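You operate a simulated robot arm through the tools that you are given. There is no shell and no other tool.

You are at the controls of a simulated robot arm. One attempt, no reset.

Task
Kick-start the cold motorcycle engine and take the choke off once it is warm.
Fine: fuel tap and ignition on, choke on before it fires; leave it running.

The check looks at the end state, three seconds after you hand in, the way a careful person would. Anything else that was tipped, shoved, dropped, spilled or broken makes it a failure.

Robot
A 6-joint arm with a two-finger gripper, fixed in place. Base frame: the origin is on the floor under the middle of its stand, x ahead of it, y to its left, z up; the work surface is at about z = 760. Readings come in mm, rad, newtons and seconds.
It reaches about 1417 mm from its shoulder. Its first joint turns from -2.897 to 2.897 rad. Payload 3.43 kg.
Tool frame: the origin (TCP) lies between the finger pads and is the grasp point; the fingertips stand 20 mm ahead of it; z points along the fingers, y is the line along which they close. The gripper opens to 190 mm; its body begins 248 mm behind the TCP.
Orientation is that of the tool frame in the base frame, as a unit quaternion [x, y, z, w]. With the fingers straight down and closing along the base's y, the tool's x points along the base's -x, its y along +y and its z along -z.

Tools
- The arm moves only by the tool send_rows. Its argument "targets" is a list of rows, each an object (a shift or turn left out is 0, a gripper value left out holds the last) with "delta_rot": the turn, a rotation vector about the tool's x, y, z in units of 60 degrees (1.0 is 60 degrees), a list of three; "translation": the shift along the tool's x, y, z in units of 150 mm (1.0 is 150 mm), a list of three; "hand": the finger opening in cm, from 0 to 19. In form: [{"delta_rot": [rx, ry, rz], "translation": [x, y, z], "hand": hand}, ...]. A call has 1 to 20 rows; each row is the pose to reach, as a shift and turn from the pose commanded when the call began, along the tool's axes at that moment. A call with a number of a shift or a turn outside -1 to 1 is refused whole. Rows are played at 5 a second. More than 50 mm and 0.15 rad between two rows, or a gripper value outside its range, and nothing of the call is played. Where a pose cannot be reached the arm comes as near as it can. A force on the tool above 90 N (or 10 N above the force at the start of the call, whichever is more), or a blocked arm, ends the call early, and 0.2 s more pass. The fingers move at their own pace (about 153 mm/s each) and stop on an object; they squeeze with about 32 N. The grip force told is the motor's: it shows also when the fingers shut on nothing. Time passes only in rows, and 0.2 s behind the last, so rows that repeat a pose let the fingers close. It gives the time, the measured TCP pose, the force on the tool (base axes), the opening and the grip force at its end, in the units of the frame above (readings bear some noise), with the torque about the TCP (base axes, N m) and any sound that the robot's microphone picked up, and new pictures: "show" is both (left out), scene, wrist or none.
- Cameras (640 x 400 px; columns grow to the right, rows downward): "scene" is fixed at [63.5, -646.2, 1635.8]; the picture's right is [-0.02, -1.00, 0.00], its down [-0.76, 0.02, -0.65] and it looks along [0.65, -0.02, -0.76] (base axes); focal length 222 px, centre (320, 200). "wrist" rides on the gripper at [70, -8, -288] in the tool frame; the picture's right is [0.12, 0.99, 0.00], its down [-0.96, 0.12, -0.25] and it looks along [-0.25, 0.03, 0.97] (tool axes); focal length 261 px, centre (320, 200). There is no depth. A picture from a camera that has moved, and an enlarged one, comes with that camera's place and axes in the base frame and with its lens. The place of the scene camera against the robot may be out by one fixed shift of up to 18 mm in any direction.
- move_column(by): moves the trunk up (or, below 0, down) by that many mm; the arm rides with it, the base frame stays. It gives what a move gives, with no picture.
- zoom(camera, box): a new picture of the part [left, top, right, bottom] of that camera's present view, enlarged. It takes no simulated time.
- finish_job(): hands the job in; it is judged then, once.

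Nothing tells you positions but the pictures and the camera data. Unless the task says otherwise, let go and move clear before handing in.

The tools are called after "Call:" as a command line: name --argument value ..., lists and objects as JSON in quotes. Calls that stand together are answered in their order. send_rows: Moves the arm, as the interface text tells. Its arguments: {"type":"object","properties":{"targets":{"type":"array","items":{"type":"object","properties":{"delta_rot":{"type":"array","items":{"type":"number"}},"translation":{"type":"array","items":{"type":"number"}},"hand":{"type":"number"}}}},"show":{"type":"string","enum":["both","scene","wrist","none"]}},"required":["targets"]} The other tools are called the same way: move_column (by) moves the trunk up or down; zoom (camera, box) takes an enlarged picture of a part of a camera's view; finish_job () hands the job in.

At the start:

```text
time: 0.0
position: [250.5, -570.8, 1442.9]
tcp_rot: [0.0, 1.0, 0.0, 0.001]
wrist_force: [0.1, -0.7, -0.6]
torque: [-0.02, 0.01, -0.02]
width: 189.8
grip_force: 0.0
trunk travel left (down, up): [-300.0, 140.0]
```

scene: 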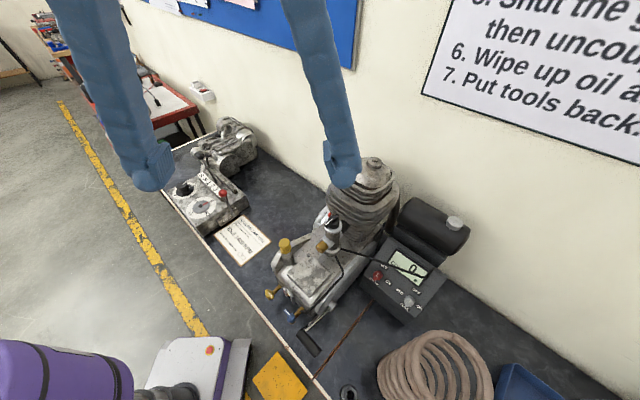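
wrist: 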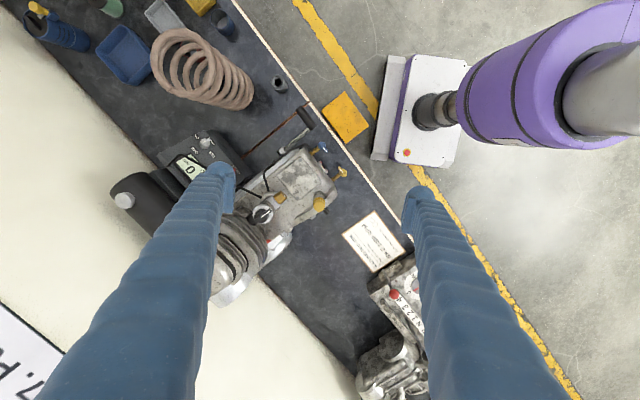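

I see a workbench with an engine, a control box with a display, a card, and another mechanical unit. I'll zoom in on the parts before moving.

Call:
zoom --camera "scene" --box '[250, 150, 480, 370]'

Call:
zoom --camera "scene" --box '[350, 220, 460, 330]'

Call:
zoom --camera "scene" --box '[150, 100, 290, 280]'

Call:
zoom --camera "wrist" --box '[220, 90, 370, 260]'

Call:
zoom --camera "wrist" --box '[330, 200, 430, 400]'

Call:
zoom --camera "wrist" --box '[100, 110, 260, 250]'

```text
1.82 times, centred on (365, 260) of scene
camera zoom: at [63.5, -646.2, 1635.8], right [-0.02, -1.0, 0.0], down [-0.76, 0.02, -0.65], along [0.65, -0.02, -0.76], focal length 404 px, centre (238, 91)
```

zoom: 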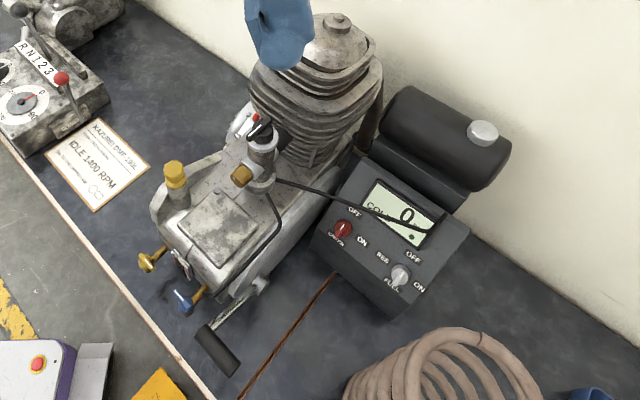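

```text
3.64 times, centred on (405, 275) of scene
camera zoom: at [63.5, -646.2, 1635.8], right [-0.02, -1.0, 0.0], down [-0.76, 0.02, -0.65], along [0.65, -0.02, -0.76], focal length 808 px, centre (11, -73)
```

zoom: 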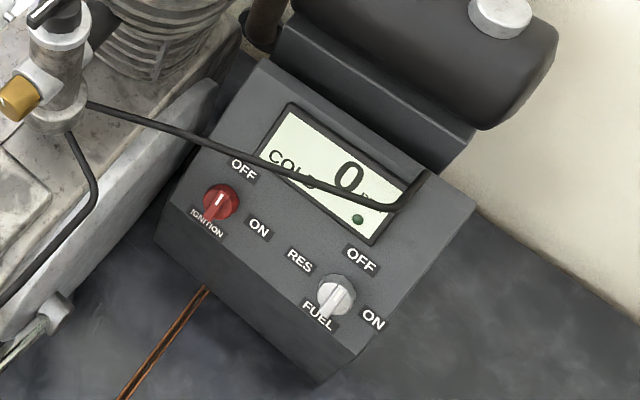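

```text
2.22 times, centred on (220, 190) of scene
camera zoom: at [63.5, -646.2, 1635.8], right [-0.02, -1.0, 0.0], down [-0.76, 0.02, -0.65], along [0.65, -0.02, -0.76], focal length 494 px, centre (542, 222)
```

zoom: 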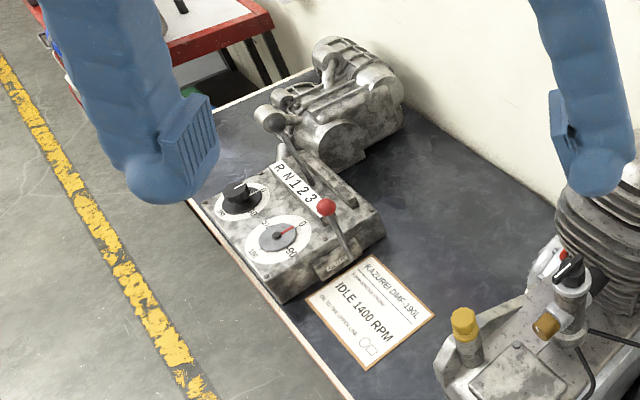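

```text
2.35 times, centred on (295, 175) of wrist
camera zoom: at [180.8, -580.5, 1730.4], right [-0.12, 0.99, 0.0], down [0.96, 0.12, 0.25], along [0.25, 0.03, -0.97], focal length 613 px, centre (379, 259)
```

zoom: 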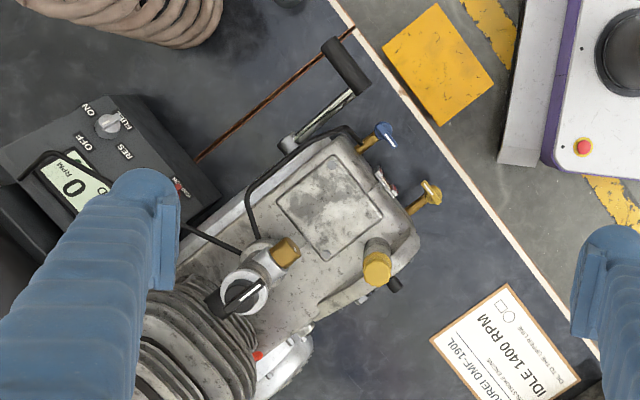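

```text
2.00 times, centred on (380, 300) of wrist
camera zoom: at [180.8, -580.5, 1730.4], right [-0.12, 0.99, 0.0], down [0.96, 0.12, 0.25], along [0.25, 0.03, -0.97], focal length 521 px, centre (200, 0)
```

zoom: 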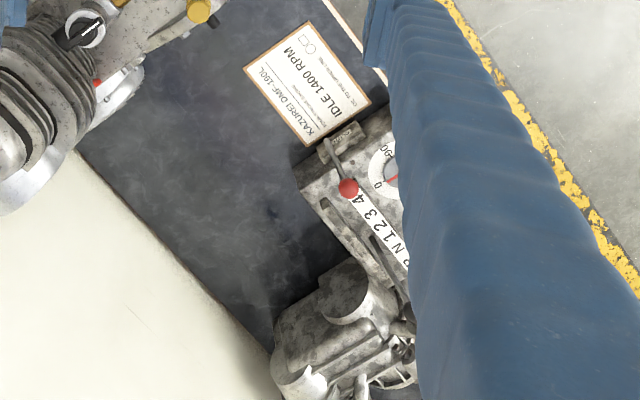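

```text
2.86 times, centred on (180, 180) of wrist
camera zoom: at [180.8, -580.5, 1730.4], right [-0.12, 0.99, 0.0], down [0.96, 0.12, 0.25], along [0.25, 0.03, -0.97], focal length 745 px, centre (720, 257)
```

zoom: 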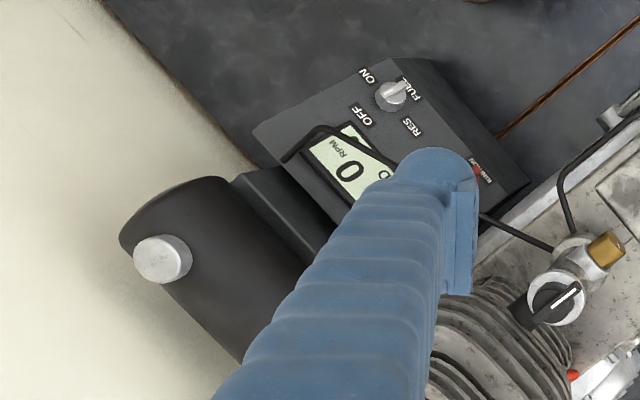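

I can make out a kick lever, a carburettor with a black choke knob, an ignition key, a fuel tap and an RPM display. Next I'll read the card and check the switches up close.

Call:
zoom --camera "wrist" --box '[335, 205, 420, 275]'

Call:
zoom --camera "scene" --box '[365, 255, 400, 290]'

Call:
zoom --camera "scene" --box '[395, 280, 430, 315]'

Call:
zoom --camera "wrist" --box '[240, 170, 310, 230]'

Call:
zoom --camera "scene" --box '[305, 190, 365, 260]'

Call:
zoom --camera "wrist" --box '[270, 100, 350, 180]'

Call:
zoom --camera "scene" --box '[260, 230, 340, 350]'

Call:
zoom --camera "scene" --box '[210, 210, 280, 270]'

```text
5.71 times, centred on (378, 240) of wrist
camera zoom: at [180.8, -580.5, 1730.4], right [-0.12, 0.99, 0.0], down [0.96, 0.12, 0.25], along [0.25, 0.03, -0.97], focal length 1489 px, centre (-9, -29)
```

zoom: 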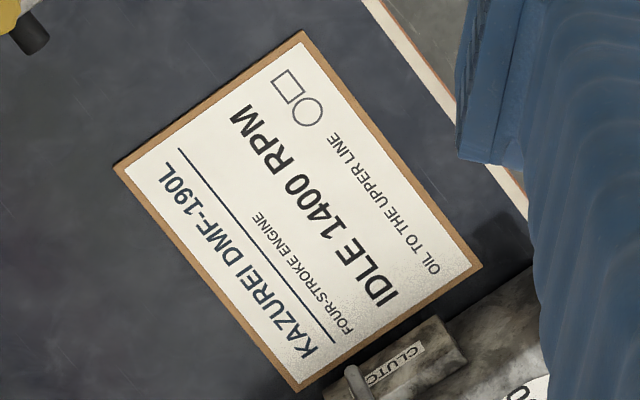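

```text
11.43 times, centred on (382, 272) of scene
camera zoom: at [63.5, -646.2, 1635.8], right [-0.02, -1.0, 0.0], down [-0.76, 0.02, -0.65], along [0.65, -0.02, -0.76], focal length 2541 px, centre (-394, -629)
```

zoom: 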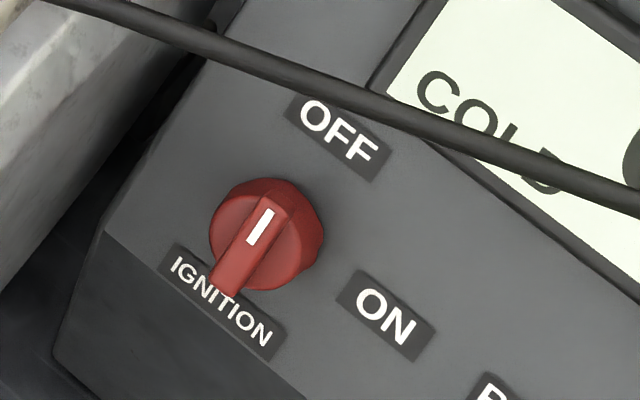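

```text
11.43 times, centred on (412, 298) of scene
camera zoom: at [63.5, -646.2, 1635.8], right [-0.02, -1.0, 0.0], down [-0.76, 0.02, -0.65], along [0.65, -0.02, -0.76], focal length 2541 px, centre (-737, -914)
```

zoom: 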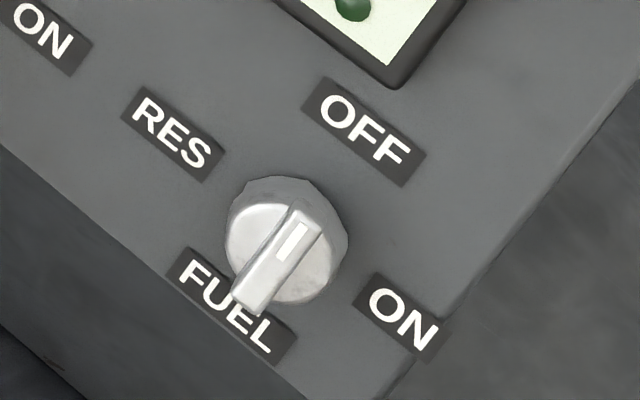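

```text
6.67 times, centred on (275, 200) of wrist
camera zoom: at [180.8, -580.5, 1730.4], right [-0.12, 0.99, 0.0], down [0.96, 0.12, 0.25], along [0.25, 0.03, -0.97], focal length 1738 px, centre (620, 200)
```

zoom: 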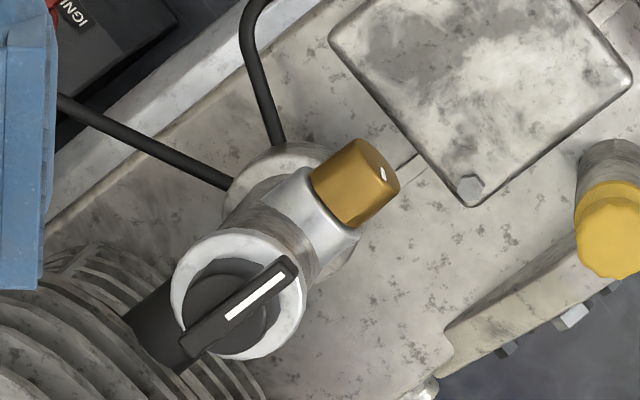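

```text
5.71 times, centred on (335, 225) of scene
camera zoom: at [63.5, -646.2, 1635.8], right [-0.02, -1.0, 0.0], down [-0.76, 0.02, -0.65], along [0.65, -0.02, -0.76], focal length 1270 px, centre (234, 57)
```

zoom: 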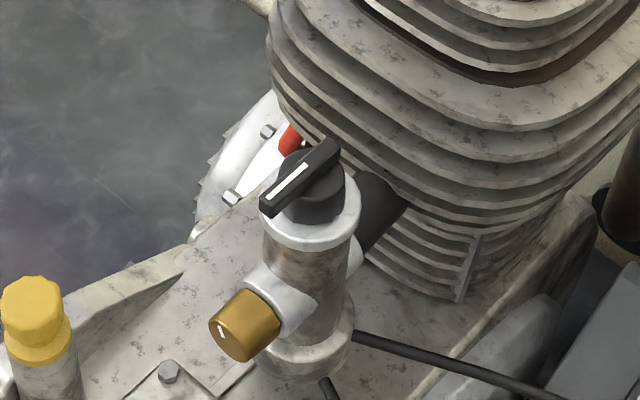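

```text
5.00 times, centred on (310, 140) of wrist
camera zoom: at [180.8, -580.5, 1730.4], right [-0.12, 0.99, 0.0], down [0.96, 0.12, 0.25], along [0.25, 0.03, -0.97], focal length 1303 px, centre (370, 500)
```

zoom: 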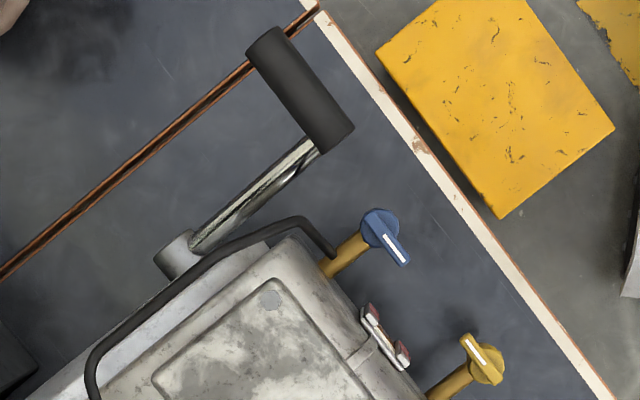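

```text
3.33 times, centred on (300, 290) of scene
camera zoom: at [63.5, -646.2, 1635.8], right [-0.02, -1.0, 0.0], down [-0.76, 0.02, -0.65], along [0.65, -0.02, -0.76], focal length 741 px, centre (387, -100)
```

zoom: 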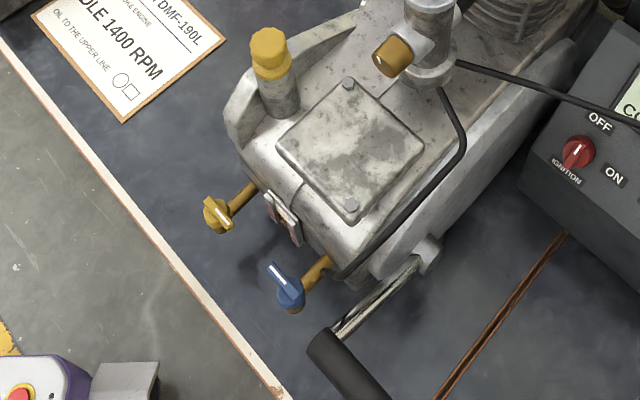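

```text
6.67 times, centred on (245, 240) of scene
camera zoom: at [63.5, -646.2, 1635.8], right [-0.02, -1.0, 0.0], down [-0.76, 0.02, -0.65], along [0.65, -0.02, -0.76], focal length 1482 px, centre (820, -67)
```

zoom: 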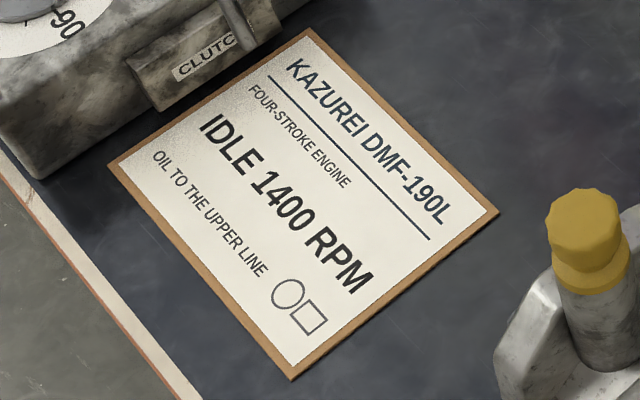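

The ignition and fuel knobs both point to OFF, 90° from ON, and the carb has a black pointer knob that I take to be the choke. I'll move the wrist camera over the control box, staying high, to get better triangulation.

Call:
send_rows --targets '[{"translation": [0, -0.3, 0]}, {"translation": [0, -0.6, 0.1]}, {"translation": [0, -0.9, 0.2]}, {"translation": [0, -1.0, 0.3]}, {"translation": [0, -1.0, 0.4]}]' --show "wrist"

```text
time: 1.2
position: [250.8, -720.5, 1383.8]
tcp_rot: [0.0, 1.0, 0.0, 0.0]
wrist_force: [-0.3, 0.8, -0.2]
torque: [-0.12, 0.02, -0.02]
width: 190.3
grip_force: 0.1
trunk travel left (down, up): [-300.0, 140.0]
camera wrist: at [181.7, -729.2, 1671.5], right [-0.12, 0.99, 0.0], down [0.96, 0.12, 0.25], along [0.25, 0.03, -0.97], focal length 261 px, centre (320, 200)
```

wrist: 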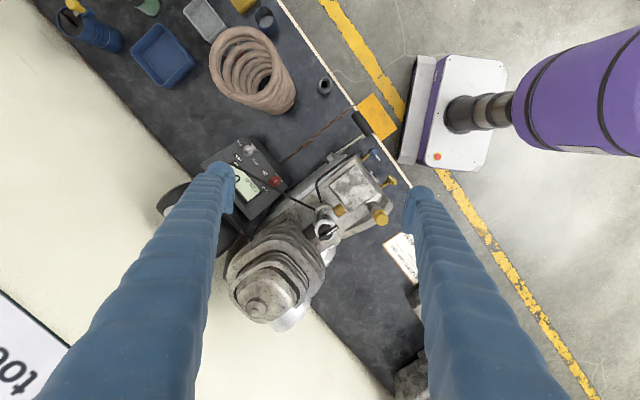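

Call:
zoom --camera "wrist" --box '[220, 100, 420, 240]'

Call:
zoom --camera "wrist" --box '[200, 130, 300, 210]'

Call:
zoom --camera "wrist" --box '[290, 180, 370, 260]'

Call:
zoom --camera "wrist" --box '[200, 210, 350, 340]'

```text
2.86 times, centred on (320, 170) of wrist
camera zoom: at [181.7, -729.2, 1671.5], right [-0.12, 0.99, 0.0], down [0.96, 0.12, 0.25], along [0.25, 0.03, -0.97], focal length 745 px, centre (320, 286)
```

zoom: 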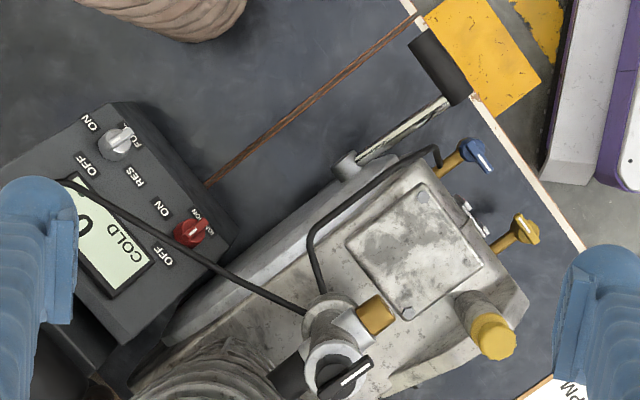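

```text
5.00 times, centred on (250, 170) of wrist
camera zoom: at [181.7, -729.2, 1671.5], right [-0.12, 0.99, 0.0], down [0.96, 0.12, 0.25], along [0.25, 0.03, -0.97], focal length 1303 px, centre (670, 350)
```

zoom: 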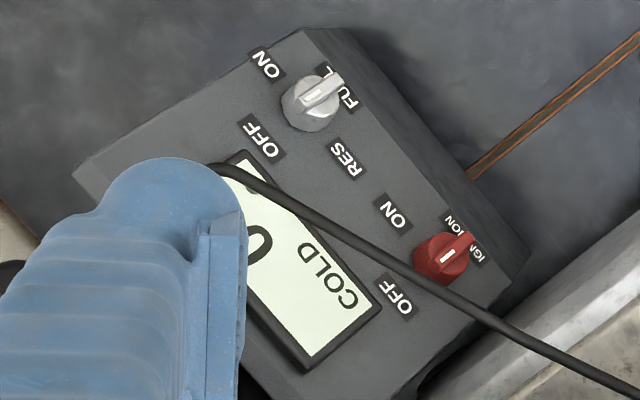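

```text
5.00 times, centred on (330, 220) of wrist
camera zoom: at [181.7, -729.2, 1671.5], right [-0.12, 0.99, 0.0], down [0.96, 0.12, 0.25], along [0.25, 0.03, -0.97], focal length 1303 px, centre (270, 100)
```

zoom: 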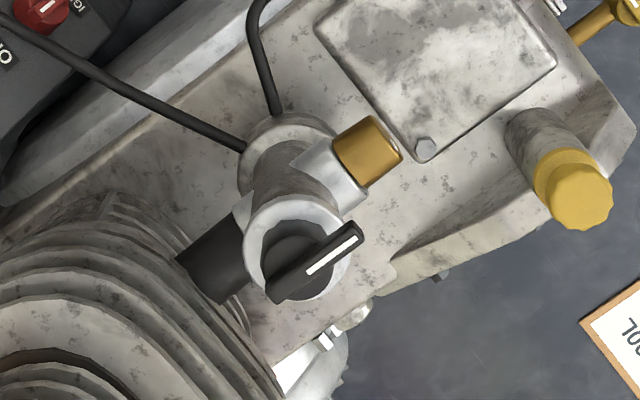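

```text
3.08 times, centred on (275, 275) of wrist
camera zoom: at [181.7, -729.2, 1671.5], right [-0.12, 0.99, 0.0], down [0.96, 0.12, 0.25], along [0.25, 0.03, -0.97], focal length 802 px, centre (458, -31)
```

zoom: 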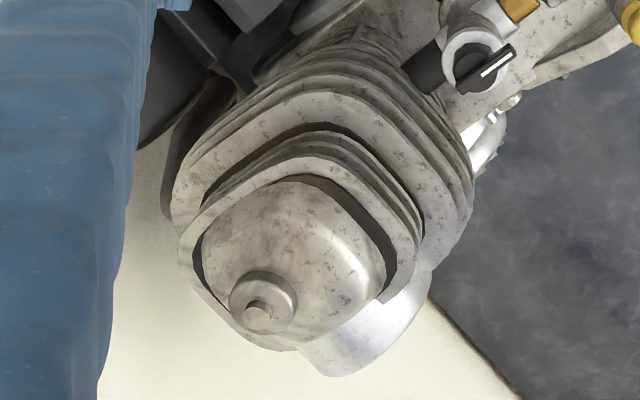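

Triangulating the two wrist views puts the fuel knob near (258,-933,892), the ignition near (343,-850,889), the pedal near (148,-625,966) and the choke knob near (379,-687,1166). I'll turn the tool square to the panel and move closer for a better look.

Call:
send_rows --targets '[{"translation": [-0.02, -0.13, 0.1], "delta_rot": [0, 0, 0.124]}, {"translation": [-0.04, -0.25, 0.2], "delta_rot": [0, 0, 0.248]}, {"translation": [-0.06, -0.38, 0.3], "delta_rot": [0, 0, 0.372]}, {"translation": [-0.08, -0.5, 0.4], "delta_rot": [0, 0, 0.496]}, {"translation": [-0.1, -0.63, 0.5], "delta_rot": [0, 0, 0.62]}, {"translation": [-0.12, -0.75, 0.6], "delta_rot": [0, 0, 0.744]}, {"translation": [-0.13, -0.87, 0.7], "delta_rot": [0, 0, 0.867]}]' --show "both"

```text
time: 2.8
position: [271.0, -853.1, 1279.6]
tcp_rot: [0.439, 0.899, 0.0, -0.001]
wrist_force: [-0.4, 0.2, -0.9]
torque: [0.04, 0.02, 0.03]
width: 189.9
grip_force: 0.1
trunk travel left (down, up): [-300.0, 140.0]
camera wrist: at [221.4, -803.2, 1566.7], right [0.71, 0.7, 0.0], down [0.68, -0.69, 0.25], along [0.17, -0.18, -0.97], focal length 261 px, centre (320, 200)
```

scene: 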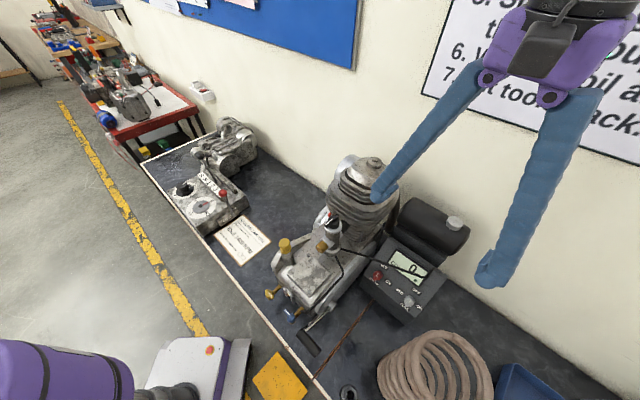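
wrist: 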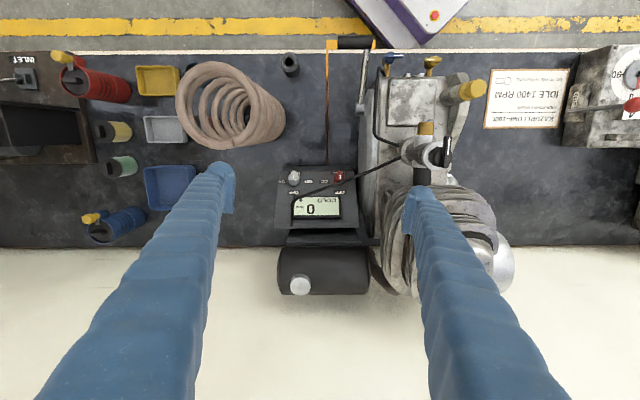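

The bench runs at about 45° in the base frame and the panel now shows square in the view. I'll zoom in on the panel and engine.

Call:
zoom --camera "wrist" --box '[265, 155, 385, 235]'

Call:
zoom --camera "wrist" --box '[310, 30, 490, 200]'

Call:
zoom --camera "scene" --box '[320, 150, 460, 330]'

Call:
zoom --camera "wrist" --box '[400, 110, 480, 200]'

```text
5.00 times, centred on (325, 195) of wrist
camera zoom: at [221.4, -803.2, 1566.7], right [0.71, 0.7, 0.0], down [0.68, -0.69, 0.25], along [0.17, -0.18, -0.97], focal length 1303 px, centre (295, 225)
```

zoom: 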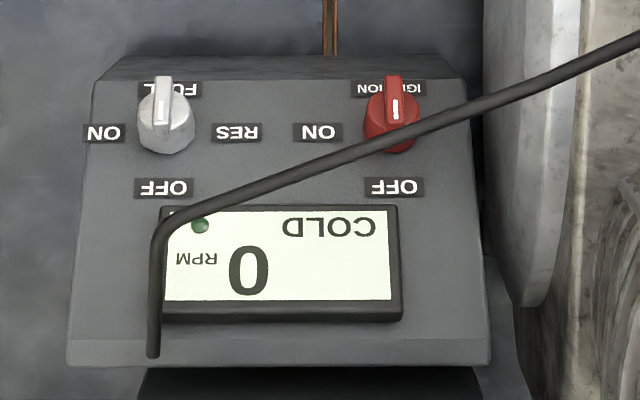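

```text
2.35 times, centred on (400, 115) of wrist
camera zoom: at [221.4, -803.2, 1566.7], right [0.71, 0.7, 0.0], down [0.68, -0.69, 0.25], along [0.17, -0.18, -0.97], focal length 613 px, centre (132, 400)
```

zoom: 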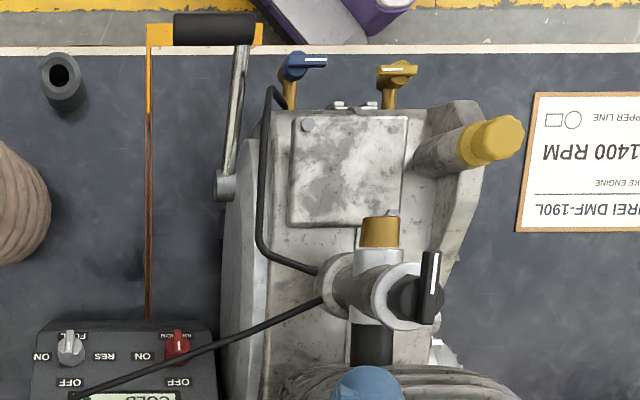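

```text
2.22 times, centred on (390, 240) of scene
camera zoom: at [63.5, -646.2, 1635.8], right [-0.02, -1.0, 0.0], down [-0.76, 0.02, -0.65], along [0.65, -0.02, -0.76], focal length 494 px, centre (164, 111)
```

zoom: 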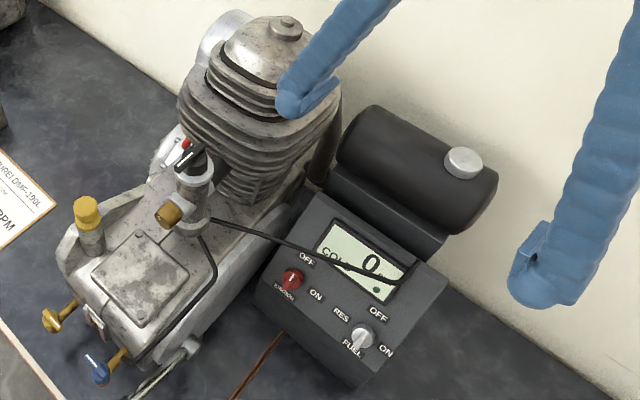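

```text
4.44 times, centred on (440, 155) of wrist
camera zoom: at [221.4, -803.2, 1566.7], right [0.71, 0.7, 0.0], down [0.68, -0.69, 0.25], along [0.17, -0.18, -0.97], focal length 1158 px, centre (-213, 400)
```

zoom: 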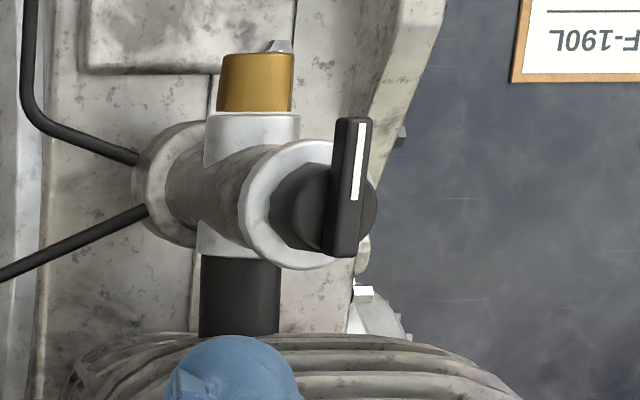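

Seen from above, the black pointer knob on the carb points toward the robot. I'll look at the red and white item behind the carb and for any choke labels.

Call:
zoom --camera "scene" --box '[315, 185, 365, 235]'

Call:
zoom --camera "scene" --box '[320, 205, 350, 235]'

Call:
zoom --camera "scene" --box '[310, 230, 350, 260]'

Call:
zoom --camera "scene" --box '[260, 270, 310, 320]'

Call:
zoom --camera "wrist" --box '[420, 120, 460, 160]'

```text
8.00 times, centred on (340, 210) of scene
camera zoom: at [63.5, -646.2, 1635.8], right [-0.02, -1.0, 0.0], down [-0.76, 0.02, -0.65], along [0.65, -0.02, -0.76], focal length 1779 px, centre (160, 120)
```

zoom: 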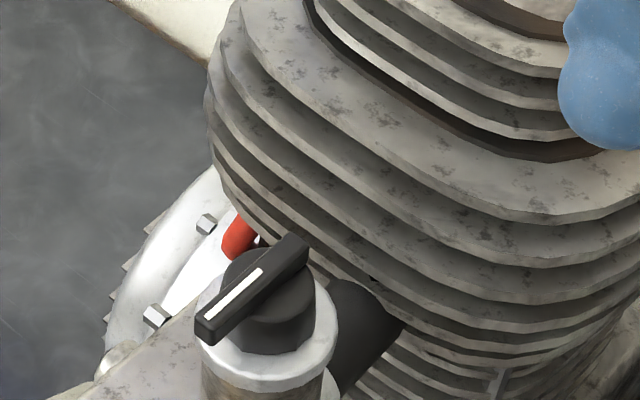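

```text
13.33 times, centred on (335, 220) of scene
camera zoom: at [63.5, -646.2, 1635.8], right [-0.02, -1.0, 0.0], down [-0.76, 0.02, -0.65], along [0.65, -0.02, -0.76], focal length 2964 px, centre (120, -67)
```

zoom: 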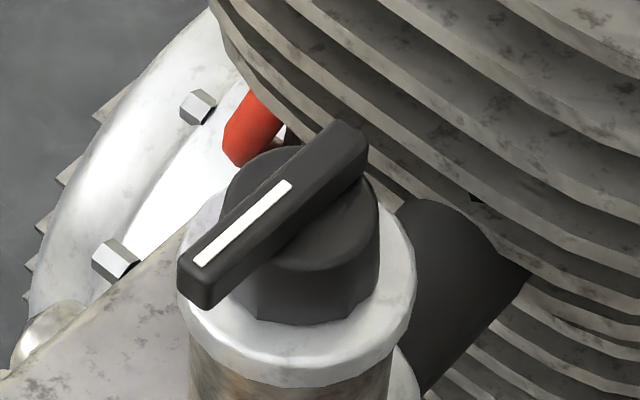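

```text
13.33 times, centred on (330, 245) of scene
camera zoom: at [63.5, -646.2, 1635.8], right [-0.02, -1.0, 0.0], down [-0.76, 0.02, -0.65], along [0.65, -0.02, -0.76], focal length 2964 px, centre (187, -400)
```

zoom: 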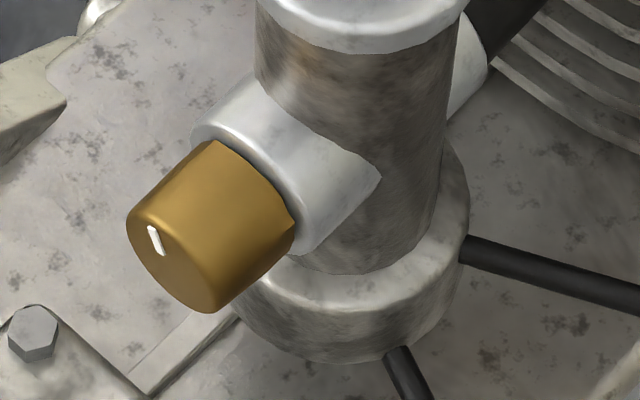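

```text
8.00 times, centred on (285, 295) of scene
camera zoom: at [63.5, -646.2, 1635.8], right [-0.02, -1.0, 0.0], down [-0.76, 0.02, -0.65], along [0.65, -0.02, -0.76], focal length 1779 px, centre (600, -560)
```

zoom: 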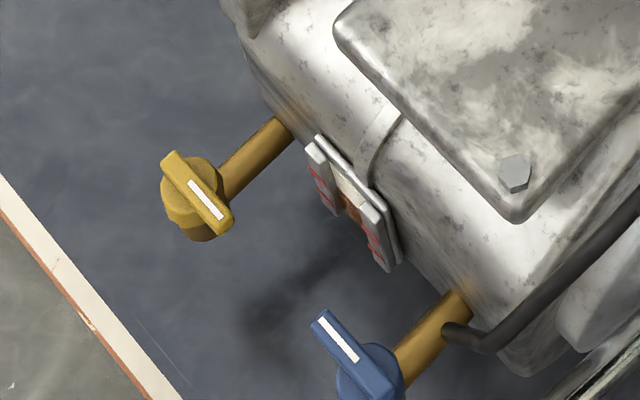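

```text
10.00 times, centred on (440, 140) of wrist
camera zoom: at [221.4, -803.2, 1566.7], right [0.71, 0.7, 0.0], down [0.68, -0.69, 0.25], along [0.17, -0.18, -0.97], focal length 2606 px, centre (-880, 800)
```

zoom: 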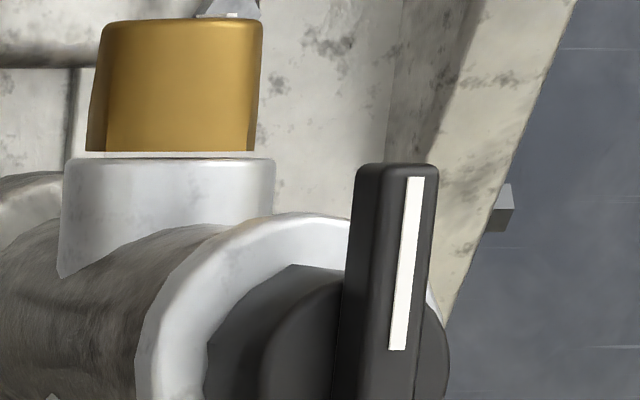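

The fuel hose crosses about 125 mm above the ignition knob, and the panel tilts about 45° toward the robot. I'll flip the tool so the camera sits on the upper side, then approach the knobs along the panel normal, under the hose.

Call:
send_rows --targets '[{"translation": [0.04, -0.06, 0], "delta_rot": [0, 0, -0.125]}, {"translation": [0.085, -0.12, 0], "delta_rot": [0, 0, -0.25]}, {"translation": [0.13, -0.18, 0], "delta_rot": [0, 0, -0.375]}, {"translation": [0.17, -0.25, 0], "delta_rot": [0, 0, -0.5]}, {"translation": [0.21, -0.31, 0], "delta_rot": [0, 0, -0.625]}, {"translation": [0.26, -0.37, 0], "delta_rot": [0, 0, -0.75]}, {"translation": [0.3, -0.43, 0], "delta_rot": [0, 0, -0.875]}, {"translation": [0.342, -0.493, 0], "delta_rot": [0, 0, -1.0]}]' --show "none"

Call:
send_rows --targets '[{"delta_rot": [0, 0, -0.125]}, {"delta_rot": [0, 0, -0.25]}, {"delta_rot": [0, 0, -0.375]}, {"delta_rot": [0, 0, -0.5]}, {"delta_rot": [0, 0, -0.625]}, {"delta_rot": [0, 0, -0.75]}, {"delta_rot": [0, 0, -0.875]}, {"delta_rot": [0, 0, -1.0]}]' --show "wrist"

```text
time: 4.6
position: [180.0, -857.0, 1278.5]
tcp_rot: [-0.071, 0.998, 0.0, 0.0]
wrist_force: [0.0, -0.1, -0.3]
torque: [-0.01, 0.01, -0.02]
width: 189.9
grip_force: 0.1
trunk travel left (down, up): [-300.0, 140.0]
```

```text
time: 6.4
position: [179.8, -856.9, 1278.0]
tcp_rot: [-0.56, 0.828, 0.0, 0.0]
wrist_force: [0.1, 1.2, -1.2]
torque: [0.0, 0.03, -0.02]
width: 190.1
grip_force: 0.1
trunk travel left (down, up): [-300.0, 140.0]
camera wrist: at [162.6, -926.4, 1565.8], right [-0.97, 0.26, 0.0], down [0.25, 0.94, 0.25], along [0.06, 0.24, -0.97], focal length 261 px, centre (320, 200)
```

wrist: 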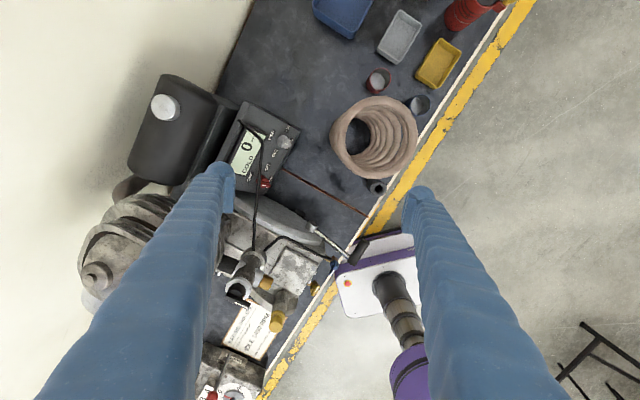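

The flip is about half done and the arm is clear. I'll finish the yaw turn now.

Call:
send_rows --targets '[{"delta_rot": [0, 0, -0.125]}, {"delta_rot": [0, 0, -0.25]}, {"delta_rot": [0, 0, -0.375]}, {"delta_rot": [0, 0, -0.5]}, {"delta_rot": [0, 0, -0.625]}, {"delta_rot": [0, 0, -0.75]}, {"delta_rot": [0, 0, -0.875]}, {"delta_rot": [0, 0, -1.0]}]' --show "both"

```text
time: 8.2
position: [241.7, -811.8, 1253.5]
tcp_rot: [0.772, -0.632, -0.018, 0.062]
wrist_force: [2.9, 7.1, -3.2]
torque: [-1.67, 0.92, 0.11]
width: 189.6
grip_force: 0.0
out of reach, approached as far as the arm can: row 4, 5, 6, 7, 8
trunk travel left (down, up): [-300.0, 140.0]
camera wrist: at [294.9, -859.5, 1541.0], right [-0.94, -0.31, 0.12], down [-0.28, 0.94, 0.21], along [-0.18, 0.16, -0.97], focal length 261 px, centre (320, 200)
```

scene: 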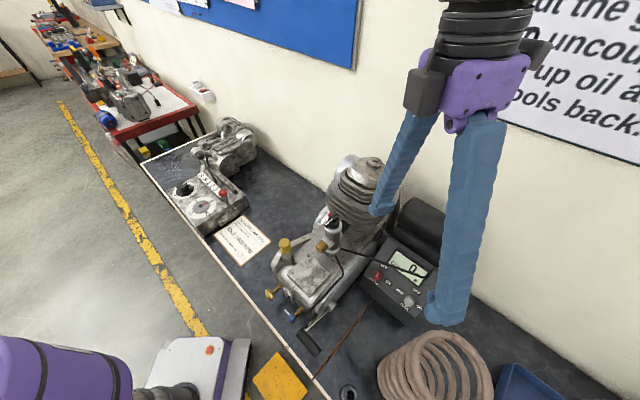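
wrist: 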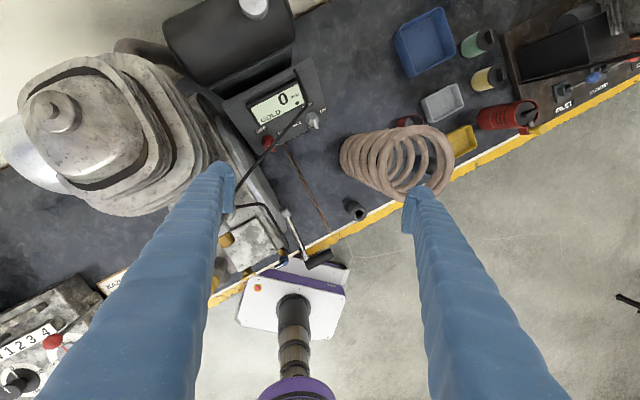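

The wrist hit a joint limit in that direction, so I'll rotate back and use the un-flipped orientation. The clearances still look fine that way.

Call:
send_rows --targets '[{"delta_rot": [0, 0, 0.125]}, {"delta_rot": [0, 0, 0.25]}, {"delta_rot": [0, 0, 0.375]}, {"delta_rot": [0, 0, 0.5]}, {"delta_rot": [0, 0, 0.625]}, {"delta_rot": [0, 0, 0.75]}, {"delta_rot": [0, 0, 0.875]}, {"delta_rot": [0, 0, 1.0]}]' --show "none"

```text
time: 10.0
position: [230.9, -820.1, 1246.4]
tcp_rot: [-0.351, 0.934, -0.011, -0.059]
wrist_force: [-0.2, 0.5, 0.2]
torque: [-0.03, -0.02, 0.01]
width: 190.0
grip_force: 0.0
trunk travel left (down, up): [-300.0, 140.0]
```

The commanded pose reset to the clipped one, so I'm recomputing from the measured orientation. Next I'll continue the positive yaw and shift toward the robot side of the panel.

Call:
send_rows --targets '[{"translation": [0.054, 0.04, 0.007], "delta_rot": [0, 0, 0.125]}, {"translation": [0.108, 0.08, 0.014], "delta_rot": [0, 0, 0.25]}, {"translation": [0.162, 0.12, 0.021], "delta_rot": [0, 0, 0.375]}, {"translation": [0.216, 0.16, 0.028], "delta_rot": [0, 0, 0.5]}, {"translation": [0.27, 0.2, 0.035], "delta_rot": [0, 0, 0.625]}, {"translation": [0.324, 0.24, 0.042], "delta_rot": [0, 0, 0.75]}, {"translation": [0.378, 0.28, 0.05], "delta_rot": [0, 0, 0.875]}, {"translation": [0.432, 0.324, 0.058], "delta_rot": [0, 0, 1.0]}]' --show "wrist"

```text
time: 11.8
position: [149.8, -826.5, 1246.0]
tcp_rot: [0.163, 0.985, -0.039, -0.044]
wrist_force: [0.0, -0.1, 0.2]
torque: [0.0, -0.03, -0.02]
width: 190.0
grip_force: 0.1
trunk travel left (down, up): [-300.0, 140.0]
camera wrist: at [109.5, -794.2, 1538.0], right [0.2, 0.98, -0.08], down [0.97, -0.19, 0.16], along [0.14, -0.11, -0.98], focal length 261 px, centre (320, 200)
```

wrist: 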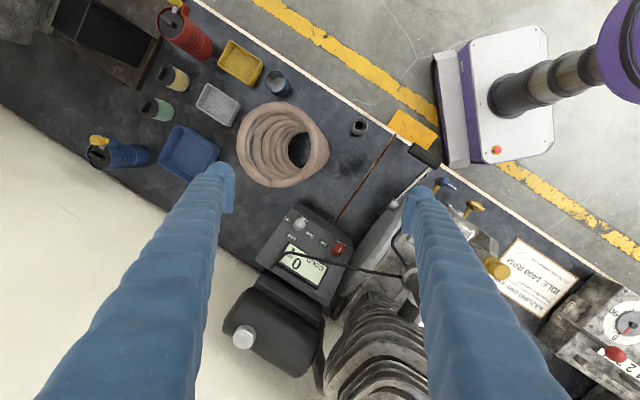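

The panel is in view. I'll tilt the tool to look along the panel normal, about 45°, while lowering in front of the fuel knob.

Call:
send_rows --targets '[{"translation": [0.023, 0.026, 0.117], "delta_rot": [0.0094, -0.0982, 0.0569]}, {"translation": [0.046, 0.052, 0.234], "delta_rot": [0.0187, -0.1964, 0.1137]}, {"translation": [0.069, 0.078, 0.351], "delta_rot": [0.0281, -0.2945, 0.1706]}, {"translation": [0.091, 0.105, 0.468], "delta_rot": [0.0374, -0.3927, 0.2275]}, {"translation": [0.114, 0.131, 0.585], "delta_rot": [0.0468, -0.4909, 0.2843]}, {"translation": [0.137, 0.157, 0.702], "delta_rot": [0.0561, -0.5891, 0.3412]}, {"translation": [0.16, 0.183, 0.818], "delta_rot": [0.0655, -0.6872, 0.398]}, {"translation": [0.182, 0.209, 0.935], "delta_rot": [0.0748, -0.7854, 0.4549]}]' --show "both"

```text
time: 13.6
position: [123.3, -806.6, 1134.0]
tcp_rot: [0.335, 0.866, -0.152, 0.339]
wrist_force: [1.2, -5.4, 18.1]
torque: [-1.4, 1.51, 0.74]
width: 189.8
grip_force: 0.1
trunk travel left (down, up): [-300.0, 140.0]
stopped in row 8: the force on the tool passed its limit at 108 N (the readings are from after the stop); the commanded pose is now the measured one
camera wrist: at [-60.1, -638.9, 1292.9], right [0.61, 0.78, -0.12], down [0.48, -0.25, 0.84], along [0.62, -0.57, -0.53], focal length 261 px, centre (320, 200)
```

scene: 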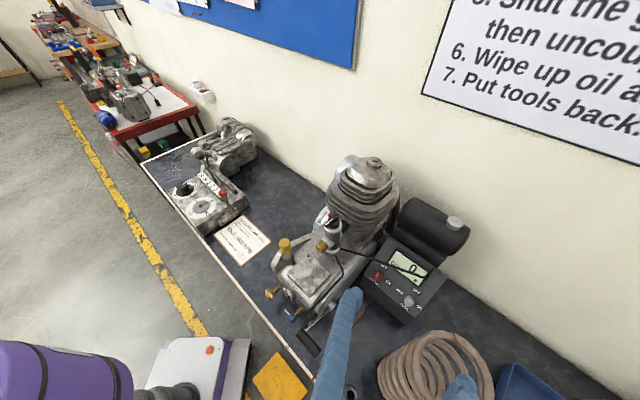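
wrist: 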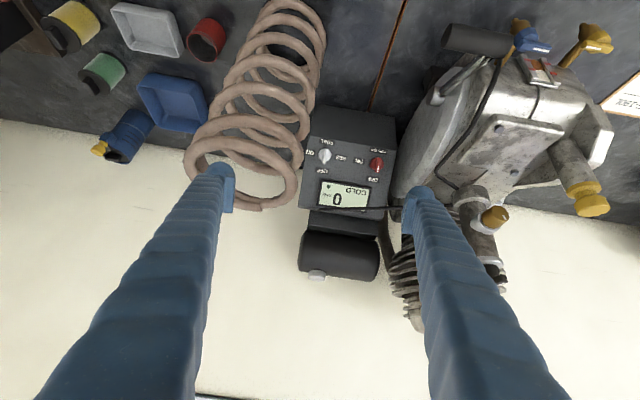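

The call stopped on a force spike near the end of the tilt. I'll check what was touched, either the coil on the left or something else, before moving again.

Call:
zoom --camera "scene" --box '[310, 270, 530, 400]'

Call:
zoom --camera "wrist" --box '[160, 0, 340, 230]'

Call:
zoom --camera "wrist" --box '[290, 90, 420, 220]'

```text
2.91 times, centred on (420, 335) of scene
camera zoom: at [63.5, -646.2, 1635.8], right [-0.02, -1.0, 0.0], down [-0.76, 0.02, -0.65], along [0.65, -0.02, -0.76], focal length 647 px, centre (29, -193)
```

zoom: 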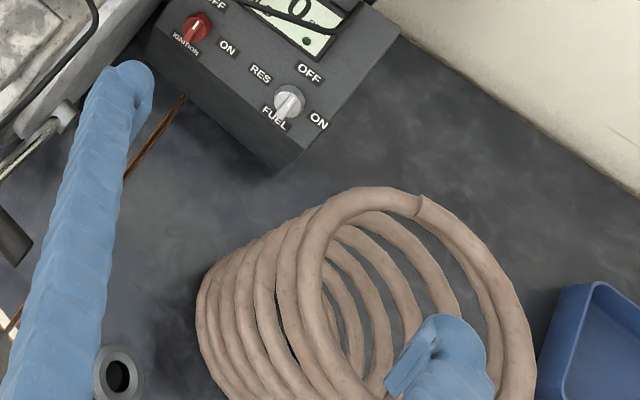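

```text
1.74 times, centred on (250, 115) of wrist
camera zoom: at [-60.1, -638.9, 1292.9], right [0.61, 0.78, -0.12], down [0.48, -0.25, 0.84], along [0.62, -0.57, -0.53], focal length 453 px, centre (442, 348)
```

zoom: 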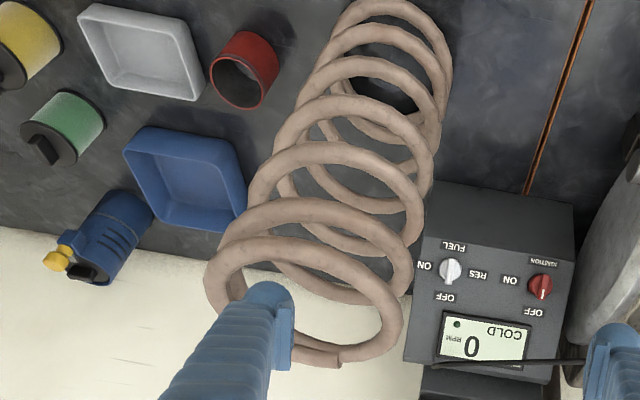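

```text
3.08 times, centred on (355, 155) of wrist
camera zoom: at [-60.1, -638.9, 1292.9], right [0.61, 0.78, -0.12], down [0.48, -0.25, 0.84], along [0.62, -0.57, -0.53], focal length 802 px, centre (212, 338)
```

zoom: 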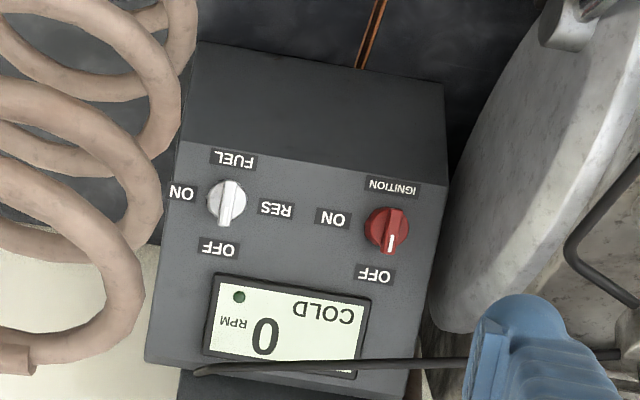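

The leftover force and torque put the contact at the left finger, resting on top of the tall tan coil, whose top is near z≈1110. I'll lift straight off it now.

Call:
send_rows --targets '[{"translation": [-0.115, -0.006, -0.121]}, {"translation": [-0.23, -0.012, -0.241]}, {"translation": [-0.345, -0.018, -0.362]}, {"translation": [-0.46, -0.024, -0.483]}]' --show "both"

```text
time: 14.6
position: [124.5, -806.7, 1230.5]
tcp_rot: [0.337, 0.866, -0.15, 0.338]
wrist_force: [-0.3, 0.6, -0.7]
torque: [-0.01, 0.02, -0.05]
width: 190.0
grip_force: 0.1
trunk travel left (down, up): [-300.0, 140.0]
camera wrist: at [-58.7, -638.8, 1391.7], right [0.61, 0.78, -0.11], down [0.48, -0.26, 0.84], along [0.62, -0.57, -0.54], focal length 261 px, centre (320, 200)
```

scene: 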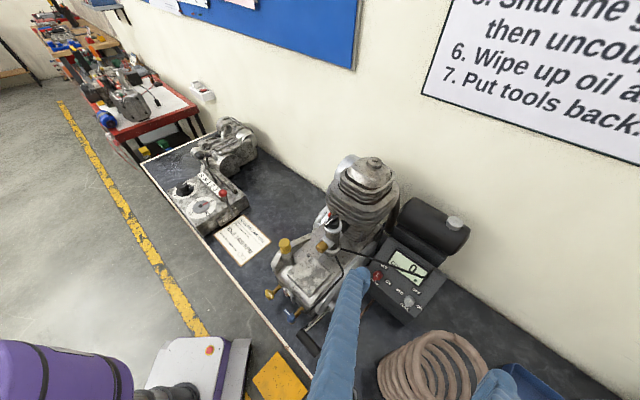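
wrist: 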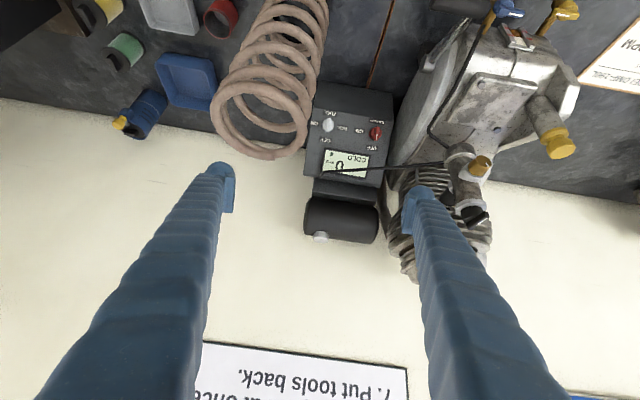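

The arm is free and the force is back to zero. I'll check that the coil hasn't moved from its starting place.

Call:
zoom --camera "scene" --box '[250, 150, 480, 370]'

Call:
zoom --camera "scene" --box '[360, 310, 520, 400]'

Call:
zoom --camera "wrist" --box '[190, 0, 340, 180]'

Call:
zoom --camera "wrist" --box '[430, 140, 520, 240]'

```text
1.82 times, centred on (365, 260) of scene
camera zoom: at [63.5, -646.2, 1635.8], right [-0.02, -1.0, 0.0], down [-0.76, 0.02, -0.65], along [0.65, -0.02, -0.76], focal length 404 px, centre (238, 91)
```

zoom: 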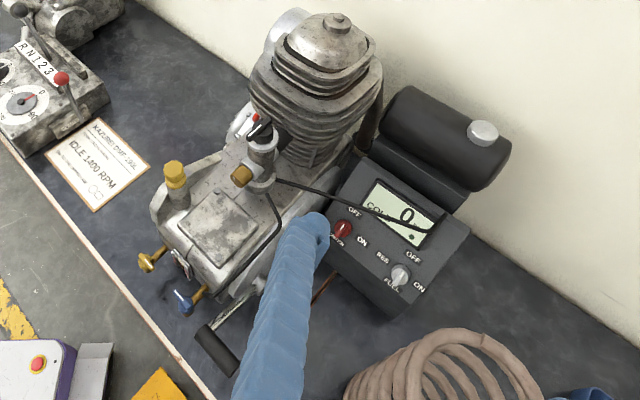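

```text
4.00 times, centred on (440, 355) of scene
camera zoom: at [63.5, -646.2, 1635.8], right [-0.02, -1.0, 0.0], down [-0.76, 0.02, -0.65], along [0.65, -0.02, -0.76], focal length 889 px, centre (-160, -420)
```

zoom: 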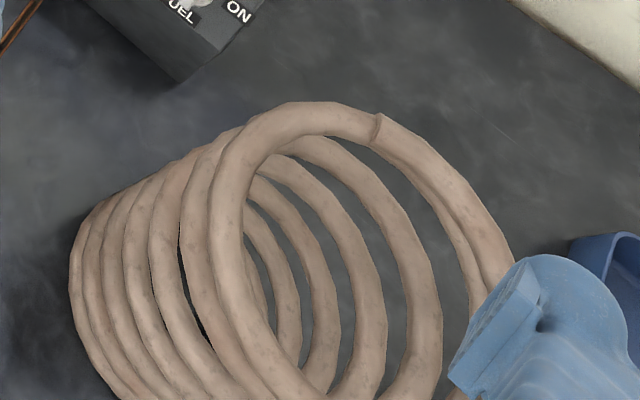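

```text
2.22 times, centred on (265, 90) of wrist
camera zoom: at [-58.7, -638.8, 1391.7], right [0.61, 0.78, -0.11], down [0.48, -0.26, 0.84], along [0.62, -0.57, -0.54], focal length 579 px, centre (442, 444)
```

zoom: 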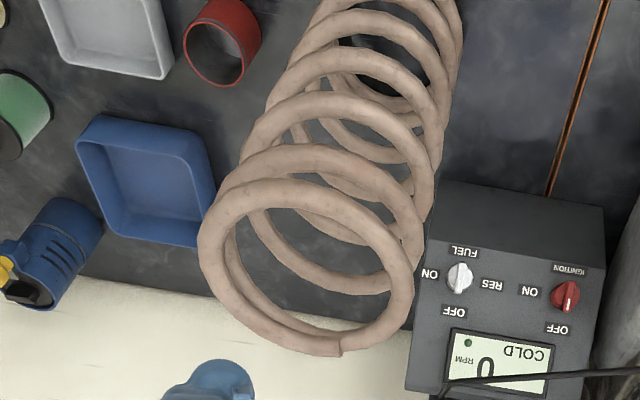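

```text
4.00 times, centred on (475, 190) of wrist
camera zoom: at [-58.7, -638.8, 1391.7], right [0.61, 0.78, -0.11], down [0.48, -0.26, 0.84], along [0.62, -0.57, -0.54], focal length 1043 px, centre (-300, 240)
```

zoom: 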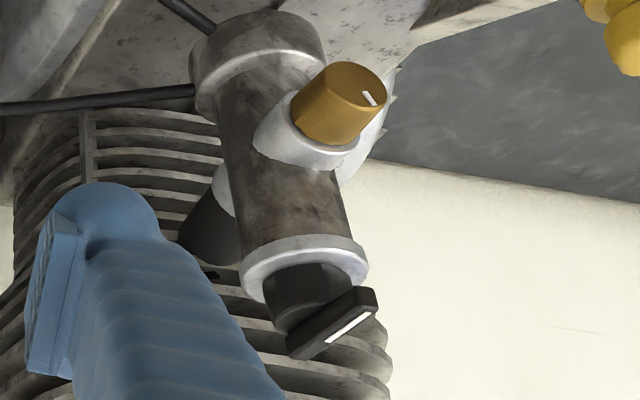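

The coil looks unmoved. It and the hose leave little room for a wide palm by the fuel knob, so I'll close the gripper, turn its narrow side toward the coil and push the knob bars round with the closed fingertips.

Call:
send_rows --targets '[{"hand": 0}, {"delta_rot": [0.0, 0.0, 0.0], "hand": 0}, {"delta_rot": [0.0206, 0.0224, -0.1202]}, {"delta_rot": [0.0413, 0.0448, -0.2404]}, {"delta_rot": [0.0619, 0.0671, -0.3607]}, {"delta_rot": [0.0825, 0.0895, -0.4809]}, {"delta_rot": [0.1032, 0.1119, -0.6011]}, {"delta_rot": [0.1238, 0.1343, -0.7213]}]' --show "none"

Call:
send_rows --targets '[{"delta_rot": [0.0206, 0.0224, -0.1202]}, {"delta_rot": [0.0413, 0.0448, -0.2404]}, {"delta_rot": [0.0619, 0.0671, -0.3607]}, {"delta_rot": [0.0825, 0.0895, -0.4809]}, {"delta_rot": [0.1032, 0.1119, -0.6011]}, {"delta_rot": [0.1238, 0.1343, -0.7213]}]' --show "both"

```text
time: 16.4
position: [122.6, -806.1, 1228.4]
tcp_rot: [0.023, 0.939, -0.294, 0.176]
wrist_force: [-0.3, 0.5, -0.1]
torque: [0.0, -0.01, 0.0]
width: 0.2
grip_force: 32.1
trunk travel left (down, up): [-300.0, 140.0]
```

```text
time: 17.8
position: [144.6, -827.2, 1277.1]
tcp_rot: [-0.289, 0.887, -0.359, -0.025]
wrist_force: [0.6, 0.1, 0.5]
torque: [-0.03, 0.04, 0.02]
width: 0.0
grip_force: 31.7
out of reach, approached as far as the arm can: row 2, 3, 4, 5, 6
trunk travel left (down, up): [-300.0, 140.0]
camera wrist: at [44.8, -680.5, 1513.6], right [-0.63, 0.51, -0.59], down [0.7, 0.7, -0.13], along [0.35, -0.49, -0.8], focal length 261 px, centre (320, 200)
```

scene: 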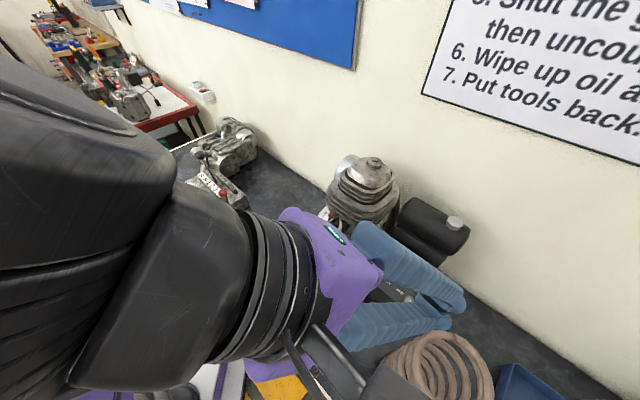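
wrist: 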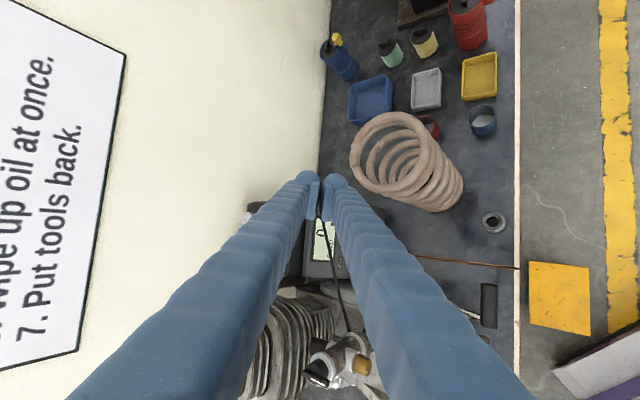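

The orientation is nearly right but the arm is at a joint limit at this height, and lowering the trunk should fix that. I'll shift away from the coil first, then lower the column.

Call:
send_rows --targets '[{"translation": [-0.13, 0.004, -0.048]}, {"translation": [-0.263, 0.009, -0.097]}]' --show "none"

Call:
move_column --by -150

```text
time: 18.4
position: [175.3, -795.2, 1279.6]
tcp_rot: [-0.289, 0.887, -0.359, -0.023]
wrist_force: [0.1, 0.2, 0.0]
torque: [-0.02, 0.04, 0.01]
width: 0.0
grip_force: 31.8
trunk travel left (down, up): [-300.0, 140.0]
```

```text
time: 20.1
position: [174.3, -794.8, 1128.5]
tcp_rot: [-0.288, 0.888, -0.357, -0.024]
wrist_force: [-0.9, 0.1, -0.8]
torque: [0.02, 0.04, -0.02]
width: 0.1
grip_force: 32.1
trunk travel left (down, up): [-150.0, 290.0]
```

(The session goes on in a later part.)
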